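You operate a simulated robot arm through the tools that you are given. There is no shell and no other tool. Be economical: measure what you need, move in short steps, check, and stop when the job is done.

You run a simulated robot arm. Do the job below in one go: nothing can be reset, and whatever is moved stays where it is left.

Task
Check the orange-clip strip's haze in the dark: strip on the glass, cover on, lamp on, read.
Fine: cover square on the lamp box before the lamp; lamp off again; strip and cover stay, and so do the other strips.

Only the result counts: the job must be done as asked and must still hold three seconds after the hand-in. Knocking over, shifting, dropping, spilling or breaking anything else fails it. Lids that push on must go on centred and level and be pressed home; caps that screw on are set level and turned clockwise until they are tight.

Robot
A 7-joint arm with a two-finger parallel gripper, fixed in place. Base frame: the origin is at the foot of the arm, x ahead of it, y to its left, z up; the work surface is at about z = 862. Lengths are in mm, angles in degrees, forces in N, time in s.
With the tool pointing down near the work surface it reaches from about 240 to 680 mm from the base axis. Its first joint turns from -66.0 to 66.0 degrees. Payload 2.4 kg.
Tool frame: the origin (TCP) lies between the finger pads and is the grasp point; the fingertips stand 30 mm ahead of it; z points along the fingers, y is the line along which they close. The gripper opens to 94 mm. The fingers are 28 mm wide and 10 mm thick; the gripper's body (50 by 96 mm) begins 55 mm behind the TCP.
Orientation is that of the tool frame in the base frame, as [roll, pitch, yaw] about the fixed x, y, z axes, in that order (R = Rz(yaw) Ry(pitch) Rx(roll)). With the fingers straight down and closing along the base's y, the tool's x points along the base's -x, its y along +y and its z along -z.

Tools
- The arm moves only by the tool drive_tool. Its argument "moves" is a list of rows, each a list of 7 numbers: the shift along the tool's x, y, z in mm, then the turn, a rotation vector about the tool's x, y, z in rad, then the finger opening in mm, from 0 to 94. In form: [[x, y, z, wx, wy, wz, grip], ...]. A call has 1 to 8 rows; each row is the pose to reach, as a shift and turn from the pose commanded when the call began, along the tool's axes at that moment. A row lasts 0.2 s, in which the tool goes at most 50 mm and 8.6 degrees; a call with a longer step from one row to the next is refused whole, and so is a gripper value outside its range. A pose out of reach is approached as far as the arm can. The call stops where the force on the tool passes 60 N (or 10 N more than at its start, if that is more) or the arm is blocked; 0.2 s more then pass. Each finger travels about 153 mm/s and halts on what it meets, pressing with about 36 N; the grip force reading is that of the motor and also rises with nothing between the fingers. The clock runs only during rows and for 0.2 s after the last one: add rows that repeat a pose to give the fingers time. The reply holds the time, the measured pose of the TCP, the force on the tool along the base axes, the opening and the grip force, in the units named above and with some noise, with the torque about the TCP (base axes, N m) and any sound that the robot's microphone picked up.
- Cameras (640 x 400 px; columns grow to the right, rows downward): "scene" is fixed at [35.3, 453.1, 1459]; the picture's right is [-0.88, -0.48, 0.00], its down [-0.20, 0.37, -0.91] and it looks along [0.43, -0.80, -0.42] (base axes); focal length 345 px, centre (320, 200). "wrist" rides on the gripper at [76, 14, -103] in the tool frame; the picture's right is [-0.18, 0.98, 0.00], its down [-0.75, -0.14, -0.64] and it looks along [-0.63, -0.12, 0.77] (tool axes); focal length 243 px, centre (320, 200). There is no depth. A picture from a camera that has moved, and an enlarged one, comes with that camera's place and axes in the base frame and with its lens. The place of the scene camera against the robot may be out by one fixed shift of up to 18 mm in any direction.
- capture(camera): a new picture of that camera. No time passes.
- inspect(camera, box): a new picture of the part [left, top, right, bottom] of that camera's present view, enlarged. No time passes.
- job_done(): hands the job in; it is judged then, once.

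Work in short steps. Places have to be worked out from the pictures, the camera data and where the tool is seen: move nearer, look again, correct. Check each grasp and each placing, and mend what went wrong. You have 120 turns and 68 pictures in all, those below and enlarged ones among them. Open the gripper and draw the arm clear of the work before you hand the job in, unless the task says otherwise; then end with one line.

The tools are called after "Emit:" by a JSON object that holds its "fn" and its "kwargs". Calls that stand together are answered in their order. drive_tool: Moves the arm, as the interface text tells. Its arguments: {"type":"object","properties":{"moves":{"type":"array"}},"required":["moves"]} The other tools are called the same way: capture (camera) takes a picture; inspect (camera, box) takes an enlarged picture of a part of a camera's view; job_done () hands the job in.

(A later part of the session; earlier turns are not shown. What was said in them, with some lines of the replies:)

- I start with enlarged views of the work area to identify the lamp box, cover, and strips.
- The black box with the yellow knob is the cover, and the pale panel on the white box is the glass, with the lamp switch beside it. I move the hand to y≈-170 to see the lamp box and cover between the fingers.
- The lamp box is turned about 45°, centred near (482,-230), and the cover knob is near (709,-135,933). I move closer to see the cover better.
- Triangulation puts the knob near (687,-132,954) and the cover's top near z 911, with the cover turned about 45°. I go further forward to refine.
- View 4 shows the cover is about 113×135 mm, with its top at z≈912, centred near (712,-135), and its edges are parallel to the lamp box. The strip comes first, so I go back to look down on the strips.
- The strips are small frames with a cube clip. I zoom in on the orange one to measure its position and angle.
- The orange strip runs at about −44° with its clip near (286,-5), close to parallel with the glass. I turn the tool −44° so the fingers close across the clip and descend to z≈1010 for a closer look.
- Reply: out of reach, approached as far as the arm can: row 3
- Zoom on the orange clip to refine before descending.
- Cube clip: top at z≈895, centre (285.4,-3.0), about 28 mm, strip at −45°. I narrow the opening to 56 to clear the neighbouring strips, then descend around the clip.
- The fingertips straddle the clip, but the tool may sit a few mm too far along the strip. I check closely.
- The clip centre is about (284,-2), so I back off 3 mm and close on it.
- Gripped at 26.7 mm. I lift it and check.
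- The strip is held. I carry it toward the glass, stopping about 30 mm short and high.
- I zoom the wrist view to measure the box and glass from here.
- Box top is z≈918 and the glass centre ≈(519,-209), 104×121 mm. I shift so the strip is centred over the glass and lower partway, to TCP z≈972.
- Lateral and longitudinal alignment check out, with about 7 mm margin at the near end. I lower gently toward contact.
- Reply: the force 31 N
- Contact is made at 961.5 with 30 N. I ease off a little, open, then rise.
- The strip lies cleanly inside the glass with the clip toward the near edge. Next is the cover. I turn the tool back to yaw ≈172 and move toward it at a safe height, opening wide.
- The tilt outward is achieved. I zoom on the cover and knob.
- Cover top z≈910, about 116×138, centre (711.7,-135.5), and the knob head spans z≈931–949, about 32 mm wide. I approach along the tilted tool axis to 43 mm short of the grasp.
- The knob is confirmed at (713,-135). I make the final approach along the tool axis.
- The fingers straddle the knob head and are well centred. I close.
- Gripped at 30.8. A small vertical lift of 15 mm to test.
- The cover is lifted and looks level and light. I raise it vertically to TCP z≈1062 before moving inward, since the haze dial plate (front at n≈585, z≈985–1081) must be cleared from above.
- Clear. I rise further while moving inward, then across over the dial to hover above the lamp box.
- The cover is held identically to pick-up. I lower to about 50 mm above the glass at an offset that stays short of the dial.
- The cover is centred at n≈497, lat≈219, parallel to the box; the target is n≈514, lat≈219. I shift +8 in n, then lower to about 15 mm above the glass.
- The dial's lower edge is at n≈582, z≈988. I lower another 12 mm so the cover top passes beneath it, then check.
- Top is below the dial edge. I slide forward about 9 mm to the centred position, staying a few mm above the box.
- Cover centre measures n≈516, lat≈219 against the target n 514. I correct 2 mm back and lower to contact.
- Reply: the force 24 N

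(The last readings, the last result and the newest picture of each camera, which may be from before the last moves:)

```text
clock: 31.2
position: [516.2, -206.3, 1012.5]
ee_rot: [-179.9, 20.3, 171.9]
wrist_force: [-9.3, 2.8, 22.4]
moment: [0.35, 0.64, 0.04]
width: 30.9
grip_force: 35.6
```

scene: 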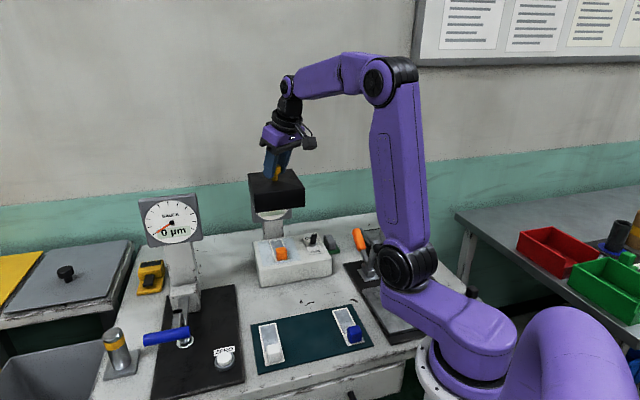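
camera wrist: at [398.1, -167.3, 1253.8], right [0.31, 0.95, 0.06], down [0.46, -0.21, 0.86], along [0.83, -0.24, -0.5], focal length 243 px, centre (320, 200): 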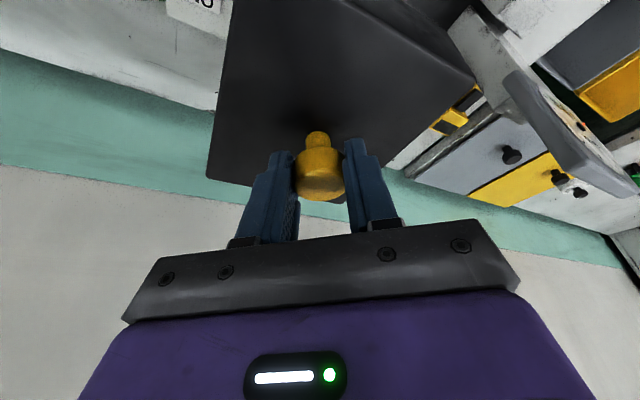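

There is contact at z≈1012.5 with 22 N up. I check the seating in the images before releasing.

Emit:
{"fn": "inspect", "kwargs": {"camera": "scene", "box": [245, 205, 325, 280]}}

Emit:
{"fn": "inspect", "kwargs": {"camera": "wrist", "box": [120, 0, 480, 210]}}

```text
5.33 times, centred on (285, 242) of scene
camera zoom: at [34.6, 453.3, 1458.9], right [-0.88, -0.48, 0.0], down [-0.2, 0.37, -0.91], along [0.43, -0.8, -0.42], focal length 1840 px, centre (507, -27)
```

zoom: 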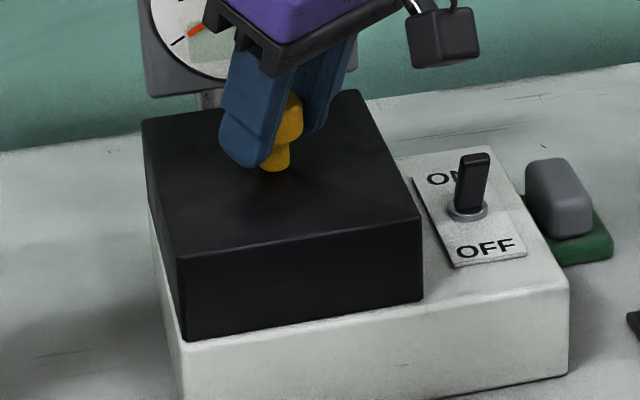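

```text
1.78 times, centred on (300, 105) of wrist
camera zoom: at [410.2, -177.3, 1082.1], right [0.31, 0.95, 0.06], down [0.46, -0.21, 0.86], along [0.83, -0.24, -0.5], focal length 431 px, centre (356, 369)
```

zoom: 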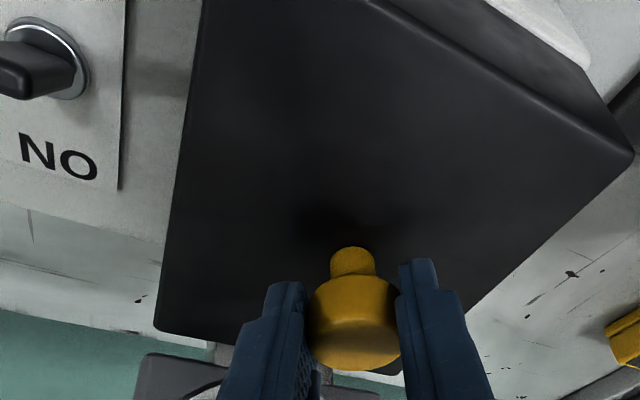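

The cover sits flush with the box edges. I ease the force, release, and retreat along the tool axis.

Emit:
{"fn": "drive_tool", "kwargs": {"moves": [[-0.5, 0, -1.5, 0, 0, 0, 20], [-0.5, 0, -1.5, 0, 0, 0, 40], [-0.5, 0, -1.5, 0, 0, 0, 54], [-0.5, 0, -1.5, 0, 0, 0, 54]]}}

Emit:
{"fn": "drive_tool", "kwargs": {"moves": [[0, 0, -20, 0, 0, 0, 54], [0, 0, -50, 0, 0, 0, 54], [0, 0, -90, 0, 0, 0, 54], [0, 0, -130, 0, 0, 0, 54], [0, 0, -130, 0, 0, 0, 54]]}}

Emit:
{"fn": "capture", "kwargs": {"camera": "wrist"}}

Emit:
{"fn": "inspect", "kwargs": {"camera": "scene", "box": [240, 180, 360, 290]}}

```text
clock: 32.2
position: [514.0, -204.3, 1011.5]
ee_rot: [180.0, 20.0, 172.0]
wrist_force: [-0.3, -0.6, 0.3]
moment: [0.04, 0.02, 0.01]
width: 54.0
grip_force: 0.1
```

```text
clock: 33.4
position: [471.0, -199.1, 1134.0]
ee_rot: [-180.0, 20.1, 171.9]
wrist_force: [0.0, -0.3, -1.6]
moment: [-0.01, -0.02, 0.01]
width: 54.0
grip_force: 0.1
```

```text
21 pictures are left
camera wrist: at [366.2, -170.4, 1204.7], right [0.31, 0.95, 0.06], down [0.46, -0.21, 0.86], along [0.83, -0.24, -0.5], focal length 243 px, centre (320, 200)
```

wrist: 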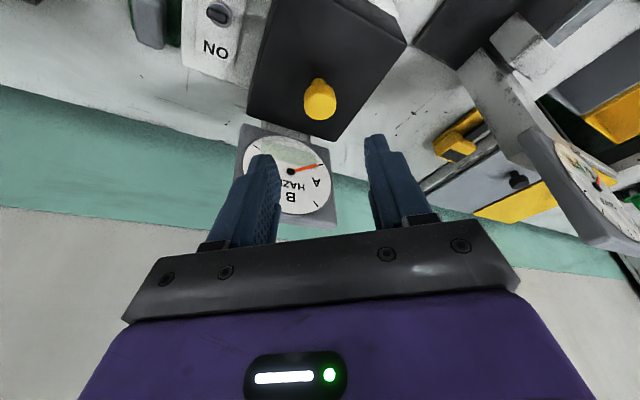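

```text
3.64 times, centred on (300, 235) of scene
camera zoom: at [35.3, 453.1, 1459.0], right [-0.88, -0.48, 0.0], down [-0.2, 0.37, -0.91], along [0.43, -0.8, -0.42], focal length 1254 px, centre (393, 73)
```

zoom: 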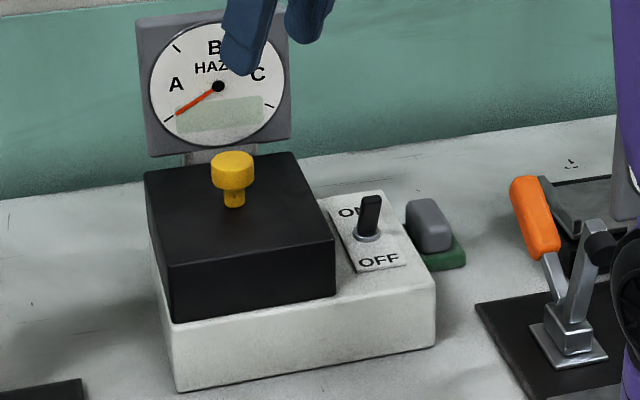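

The cover rests square on the box. The lever leans toward OFF: collar ≈(448,-281,923), tip ≈(433,-267,967). I untilt the tool, then yaw +53° so the open fingers straddle the lever along its throw direction.

Emit:
{"fn": "drive_tool", "kwargs": {"moves": [[0, 0, 0, 0, 0.12, 0, 60], [0, 0, 0, 0, 0.24, 0, 60], [0, 0, 0, 0, 0.35, 0, 60], [0, 0, 0, 0, 0.35, 0, 60]]}}

Emit:
{"fn": "drive_tool", "kwargs": {"moves": [[0, 0, 0, 0, 0, -0.132, 60], [0, 0, 0, 0, 0, -0.264, 60], [0, 0, 0, 0, 0, -0.396, 60], [0, 0, 0, 0, 0, -0.528, 60], [0, 0, 0, 0, 0, -0.66, 60], [0, 0, 0, 0, 0, -0.792, 60], [0, 0, 0, 0, 0, -0.925, 60], [0, 0, 0, 0, 0, -0.925, 60]]}}

```text
clock: 34.4
position: [470.1, -198.9, 1133.9]
ee_rot: [-180.0, -0.1, 172.1]
wrist_force: [-0.9, -0.7, 0.5]
moment: [0.0, 0.0, -0.01]
width: 60.0
grip_force: 0.1
```

```text
clock: 36.2
position: [469.3, -200.0, 1133.9]
ee_rot: [179.9, 0.0, -134.9]
wrist_force: [0.5, 0.4, 0.4]
moment: [0.03, 0.03, 0.02]
width: 60.1
grip_force: 0.1
```

Now I move over the lever at tool z≈1060 and look.

Emit:
{"fn": "drive_tool", "kwargs": {"moves": [[36, -16, 0, 0, 0, 0, 60], [71.9, -32.7, 0, 0, 0, 0, 60], [71.9, -32.7, 40, 0, 0, 0, 60], [71.9, -32.7, 74, 0, 0, 0, 60], [71.9, -32.7, 74, 0, 0, 0, 60]]}}

Emit:
{"fn": "capture", "kwargs": {"camera": "wrist"}}

Emit:
{"fn": "inspect", "kwargs": {"camera": "scene", "box": [250, 160, 370, 280]}}

```text
clock: 37.4
position: [441.7, -273.4, 1058.7]
ee_rot: [-180.0, 0.1, -135.1]
wrist_force: [0.1, -0.6, 0.2]
moment: [-0.01, -0.01, 0.01]
width: 60.1
grip_force: 0.2
```

```text
19 pictures are left
camera wrist: at [378.0, -318.5, 1162.8], right [-0.56, 0.83, 0.0], down [0.63, 0.43, 0.64], along [0.53, 0.36, -0.77], focal length 243 px, centre (320, 200)
```

wrist: 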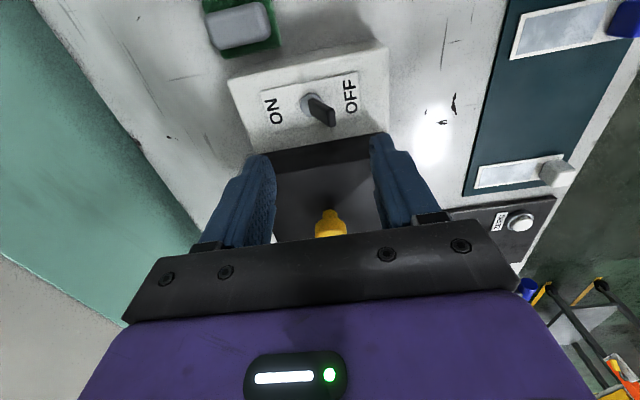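

```text
3.33 times, centred on (310, 220) of scene
camera zoom: at [35.3, 453.1, 1459.0], right [-0.88, -0.48, 0.0], down [-0.2, 0.37, -0.91], along [0.43, -0.8, -0.42], focal length 1150 px, centre (353, 133)
```

zoom: 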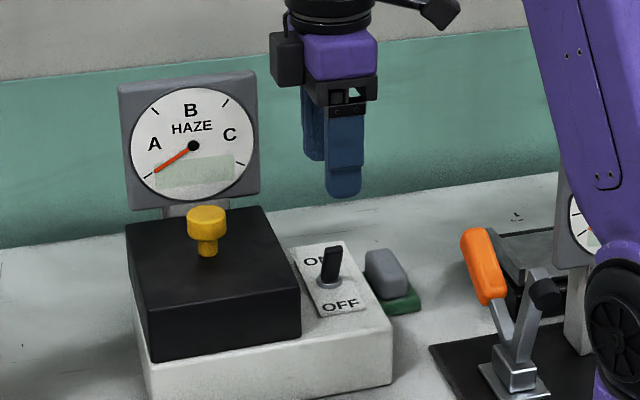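

The lever is confirmed between the fingers, leaning to OFF. I descend so the fingertips are at z≈950 around it.

Emit:
{"fn": "drive_tool", "kwargs": {"moves": [[0, 0, 30, 0, 0, 0, 60], [0, 0, 55, 0, 0, 0, 60], [0, 0, 78, 0, 0, 0, 60], [0, 0, 78, 0, 0, 0, 60]]}}

Emit:
{"fn": "inspect", "kwargs": {"camera": "scene", "box": [250, 160, 370, 280]}}

Emit:
{"fn": "inspect", "kwargs": {"camera": "wrist", "box": [200, 60, 460, 240]}}

```text
clock: 38.4
position: [442.5, -273.7, 981.4]
ee_rot: [180.0, 0.0, -135.0]
wrist_force: [0.2, 0.2, 0.5]
moment: [-0.01, 0.0, -0.03]
width: 60.1
grip_force: 0.1
```

```text
3.33 times, centred on (310, 220) of scene
camera zoom: at [35.3, 453.1, 1459.0], right [-0.88, -0.48, 0.0], down [-0.2, 0.37, -0.91], along [0.43, -0.8, -0.42], focal length 1150 px, centre (353, 133)
```

zoom: 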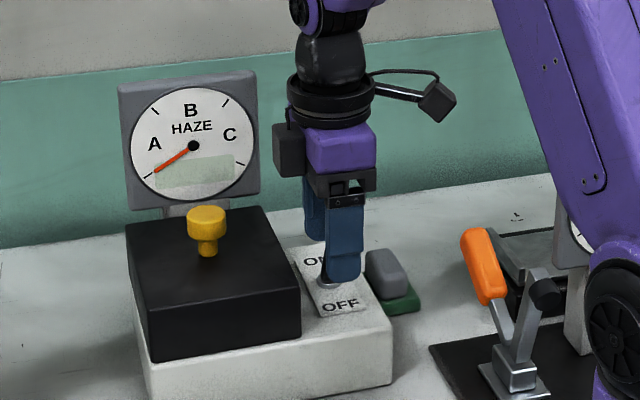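

```text
2.22 times, centred on (330, 150) of wrist
camera zoom: at [377.9, -318.1, 1085.0], right [-0.56, 0.83, 0.0], down [0.63, 0.43, 0.64], along [0.53, 0.36, -0.77], focal length 539 px, centre (298, 311)
```

zoom: 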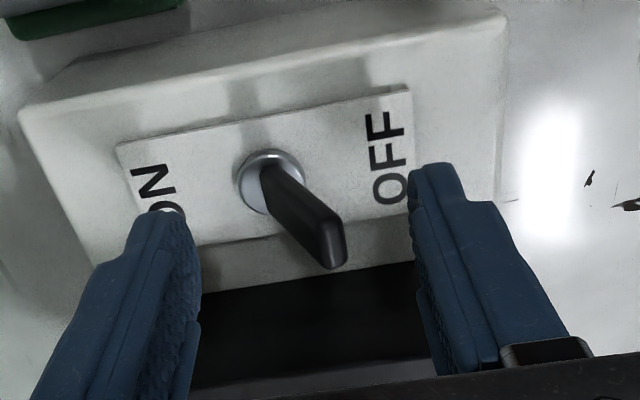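

The fingers straddle the lever. I push toward ON (+n) in small steps with the opening narrowed to 42.

Emit:
{"fn": "drive_tool", "kwargs": {"moves": [[0, 0, 0, 0, 0, 0, 42], [0, -7, 0, 0, 0, 0, 42], [0, -14, 0, 0, 0, 0, 42], [0, -20, 0, 0, 0, 0, 42], [0, -26, 0, 0, 0, 0, 42], [0, -30, 0, 0, 0, 0, 42]]}}

Emit:
{"fn": "inspect", "kwargs": {"camera": "scene", "box": [250, 160, 370, 280]}}

Emit:
{"fn": "inspect", "kwargs": {"camera": "wrist", "box": [200, 60, 460, 240]}}

```text
clock: 39.8
position: [464.4, -295.1, 982.4]
ee_rot: [180.0, 0.0, -135.1]
wrist_force: [0.6, 0.2, 0.5]
moment: [0.02, -0.03, 0.02]
width: 42.2
grip_force: 0.2
```

```text
3.33 times, centred on (310, 220) of scene
camera zoom: at [35.3, 453.1, 1459.0], right [-0.88, -0.48, 0.0], down [-0.2, 0.37, -0.91], along [0.43, -0.8, -0.42], focal length 1150 px, centre (353, 133)
```

zoom: 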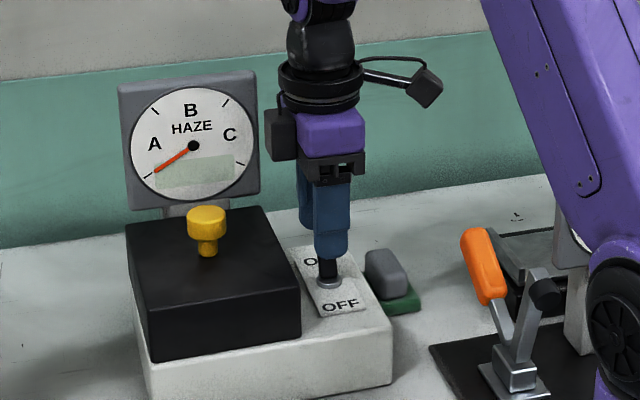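

```text
2.22 times, centred on (330, 150) of wrist
camera zoom: at [399.2, -339.4, 1084.9], right [-0.56, 0.83, 0.0], down [0.63, 0.43, 0.64], along [0.53, 0.36, -0.77], focal length 539 px, centre (298, 311)
```

zoom: 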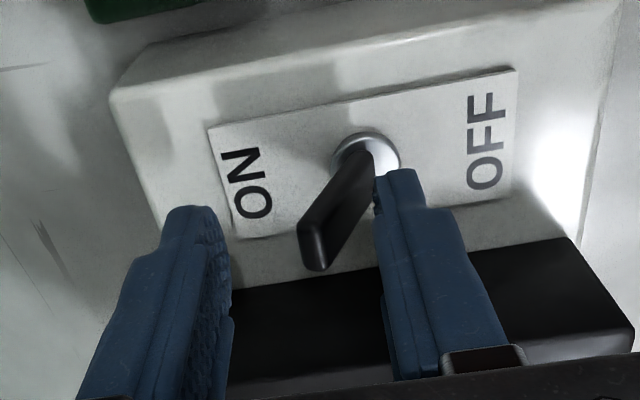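

The lever now leans toward ON. I wait a bit for the needle and look at the dial.

Emit:
{"fn": "drive_tool", "kwargs": {"moves": [[0, 0, 0, 0, 0, 0, 42], [0, 0, 0, 0, 0, 0, 42], [0, 0, 0, 0, 0, 0, 42], [0, 0, 0, 0, 0, 0, 42], [0, 0, 0, 0, 0, 0, 42], [0, 0, 0, 0, 0, 0, 42]]}}

Emit:
{"fn": "inspect", "kwargs": {"camera": "scene", "box": [250, 170, 340, 270]}}

```text
clock: 41.2
position: [463.3, -295.0, 982.6]
ee_rot: [-179.9, 0.1, -135.1]
wrist_force: [-0.4, 0.4, -0.4]
moment: [0.02, 0.0, 0.04]
width: 42.1
grip_force: 0.0
```

```text
4.00 times, centred on (295, 220) of scene
camera zoom: at [35.3, 453.1, 1459.0], right [-0.88, -0.48, 0.0], down [-0.2, 0.37, -0.91], along [0.43, -0.8, -0.42], focal length 1380 px, centre (420, 120)
```

zoom: 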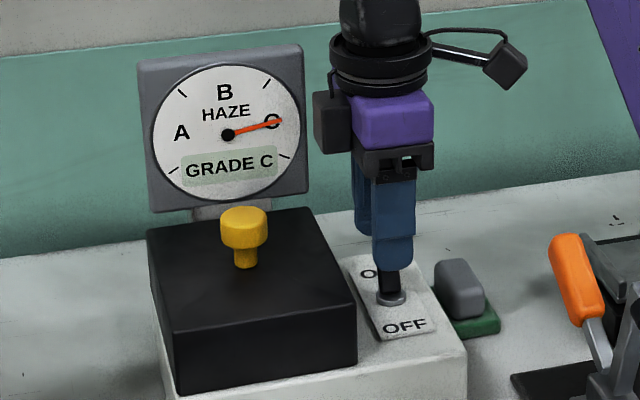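

Reading: GRADE C. Now I push the lever back to OFF with the other finger.

Emit:
{"fn": "drive_tool", "kwargs": {"moves": [[0, 8, 0, 0, 0, 0, 42], [0, 16, 0, 0, 0, 0, 42], [0, 24, 0, 0, 0, 0, 42], [0, 31, 0, 0, 0, 0, 42], [0, 37, 0, 0, 0, 0, 42], [0, 42, 0, 0, 0, 0, 42], [0, 42, 0, 0, 0, 0, 42]]}}

Emit:
{"fn": "inspect", "kwargs": {"camera": "wrist", "box": [200, 60, 460, 240]}}

Emit:
{"fn": "inspect", "kwargs": {"camera": "scene", "box": [250, 170, 340, 270]}}

```text
clock: 42.8
position: [434.2, -264.4, 981.2]
ee_rot: [-180.0, 0.0, -134.9]
wrist_force: [-0.4, 0.5, -0.2]
moment: [-0.01, -0.03, 0.04]
width: 42.1
grip_force: 0.0
```

```text
2.22 times, centred on (330, 150) of wrist
camera zoom: at [369.5, -308.8, 1084.8], right [-0.56, 0.83, 0.0], down [0.63, 0.43, 0.64], along [0.53, 0.36, -0.77], focal length 539 px, centre (298, 311)
```

zoom: 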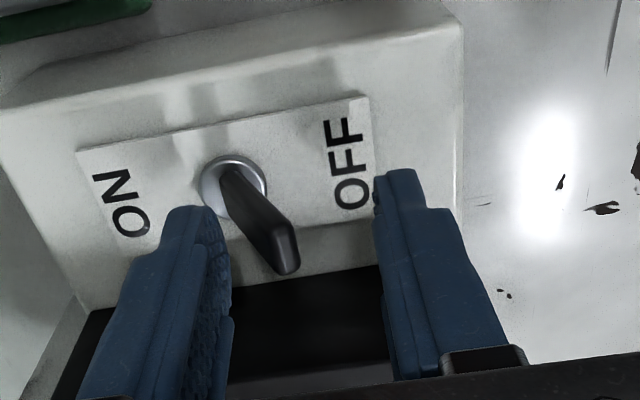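

```text
4.00 times, centred on (295, 220) of scene
camera zoom: at [35.3, 453.1, 1459.0], right [-0.88, -0.48, 0.0], down [-0.2, 0.37, -0.91], along [0.43, -0.8, -0.42], focal length 1380 px, centre (420, 120)
```

zoom: 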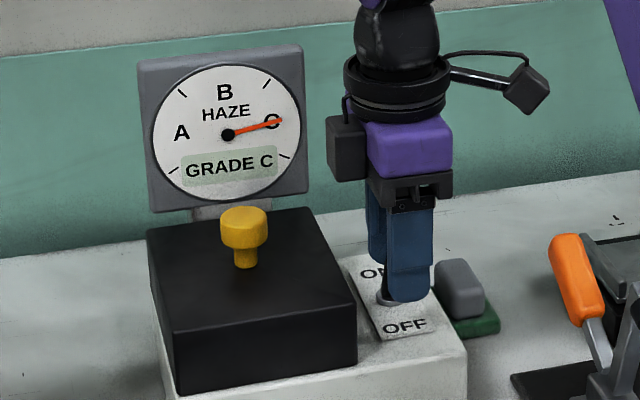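

The lever is back at its original OFF angle. I rise clear and let time pass to see whether the reading holds.

Emit:
{"fn": "drive_tool", "kwargs": {"moves": [[0, 3, -20, 0, 0, 0, 46], [0, 3, -50, 0, 0, 0, 46], [0, 3, -90, 0, 0, 0, 46], [0, 3, -135, 0, 0, 0, 60], [0, 40, -150, 0, 0, 0, 90], [0, 80, -160, 0, 0, 0, 94], [0, 120, -170, 0, 0, 0, 94], [0, 120, -170, 0, 0, 0, 94]]}}

Emit:
{"fn": "capture", "kwargs": {"camera": "scene"}}

Emit:
{"fn": "inspect", "kwargs": {"camera": "scene", "box": [240, 170, 350, 290]}}

```text
clock: 44.6
position: [348.8, -181.1, 1152.8]
ee_rot: [179.9, 0.1, -135.0]
wrist_force: [-0.1, -0.2, 0.4]
moment: [0.02, -0.04, 0.04]
width: 93.9
grip_force: 0.1
```

```text
10 pictures are left
```

scene: 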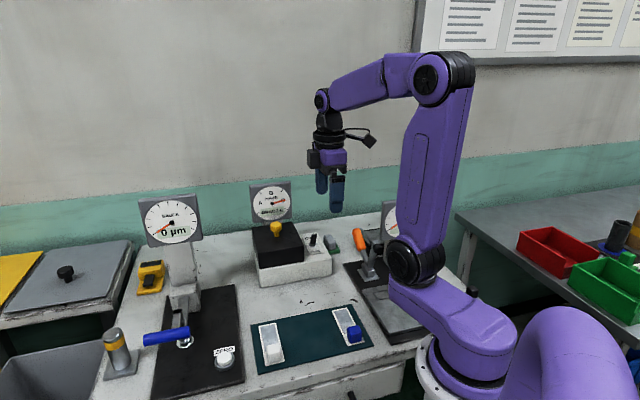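

```text
3.33 times, centred on (295, 230) of scene
camera zoom: at [35.3, 453.1, 1459.0], right [-0.88, -0.48, 0.0], down [-0.2, 0.37, -0.91], along [0.43, -0.8, -0.42], focal length 1150 px, centre (403, 100)
```

zoom: 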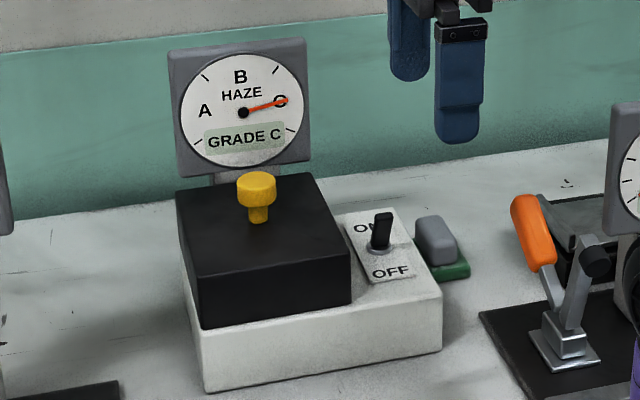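

The lever is at OFF, the cover is square on the box with the strip beneath, the reading is held at Grade C, the other strips are untouched, and the arm is clear with the gripper open. I hand in.

Emit:
{"fn": "job_done", "kwargs": {}}

```text
The job is handed in.
```

The orange-clip strip reads haze **Grade C**; the lamp is off again, the strip and cover are still on the lamp box, and the other strips were not moved.
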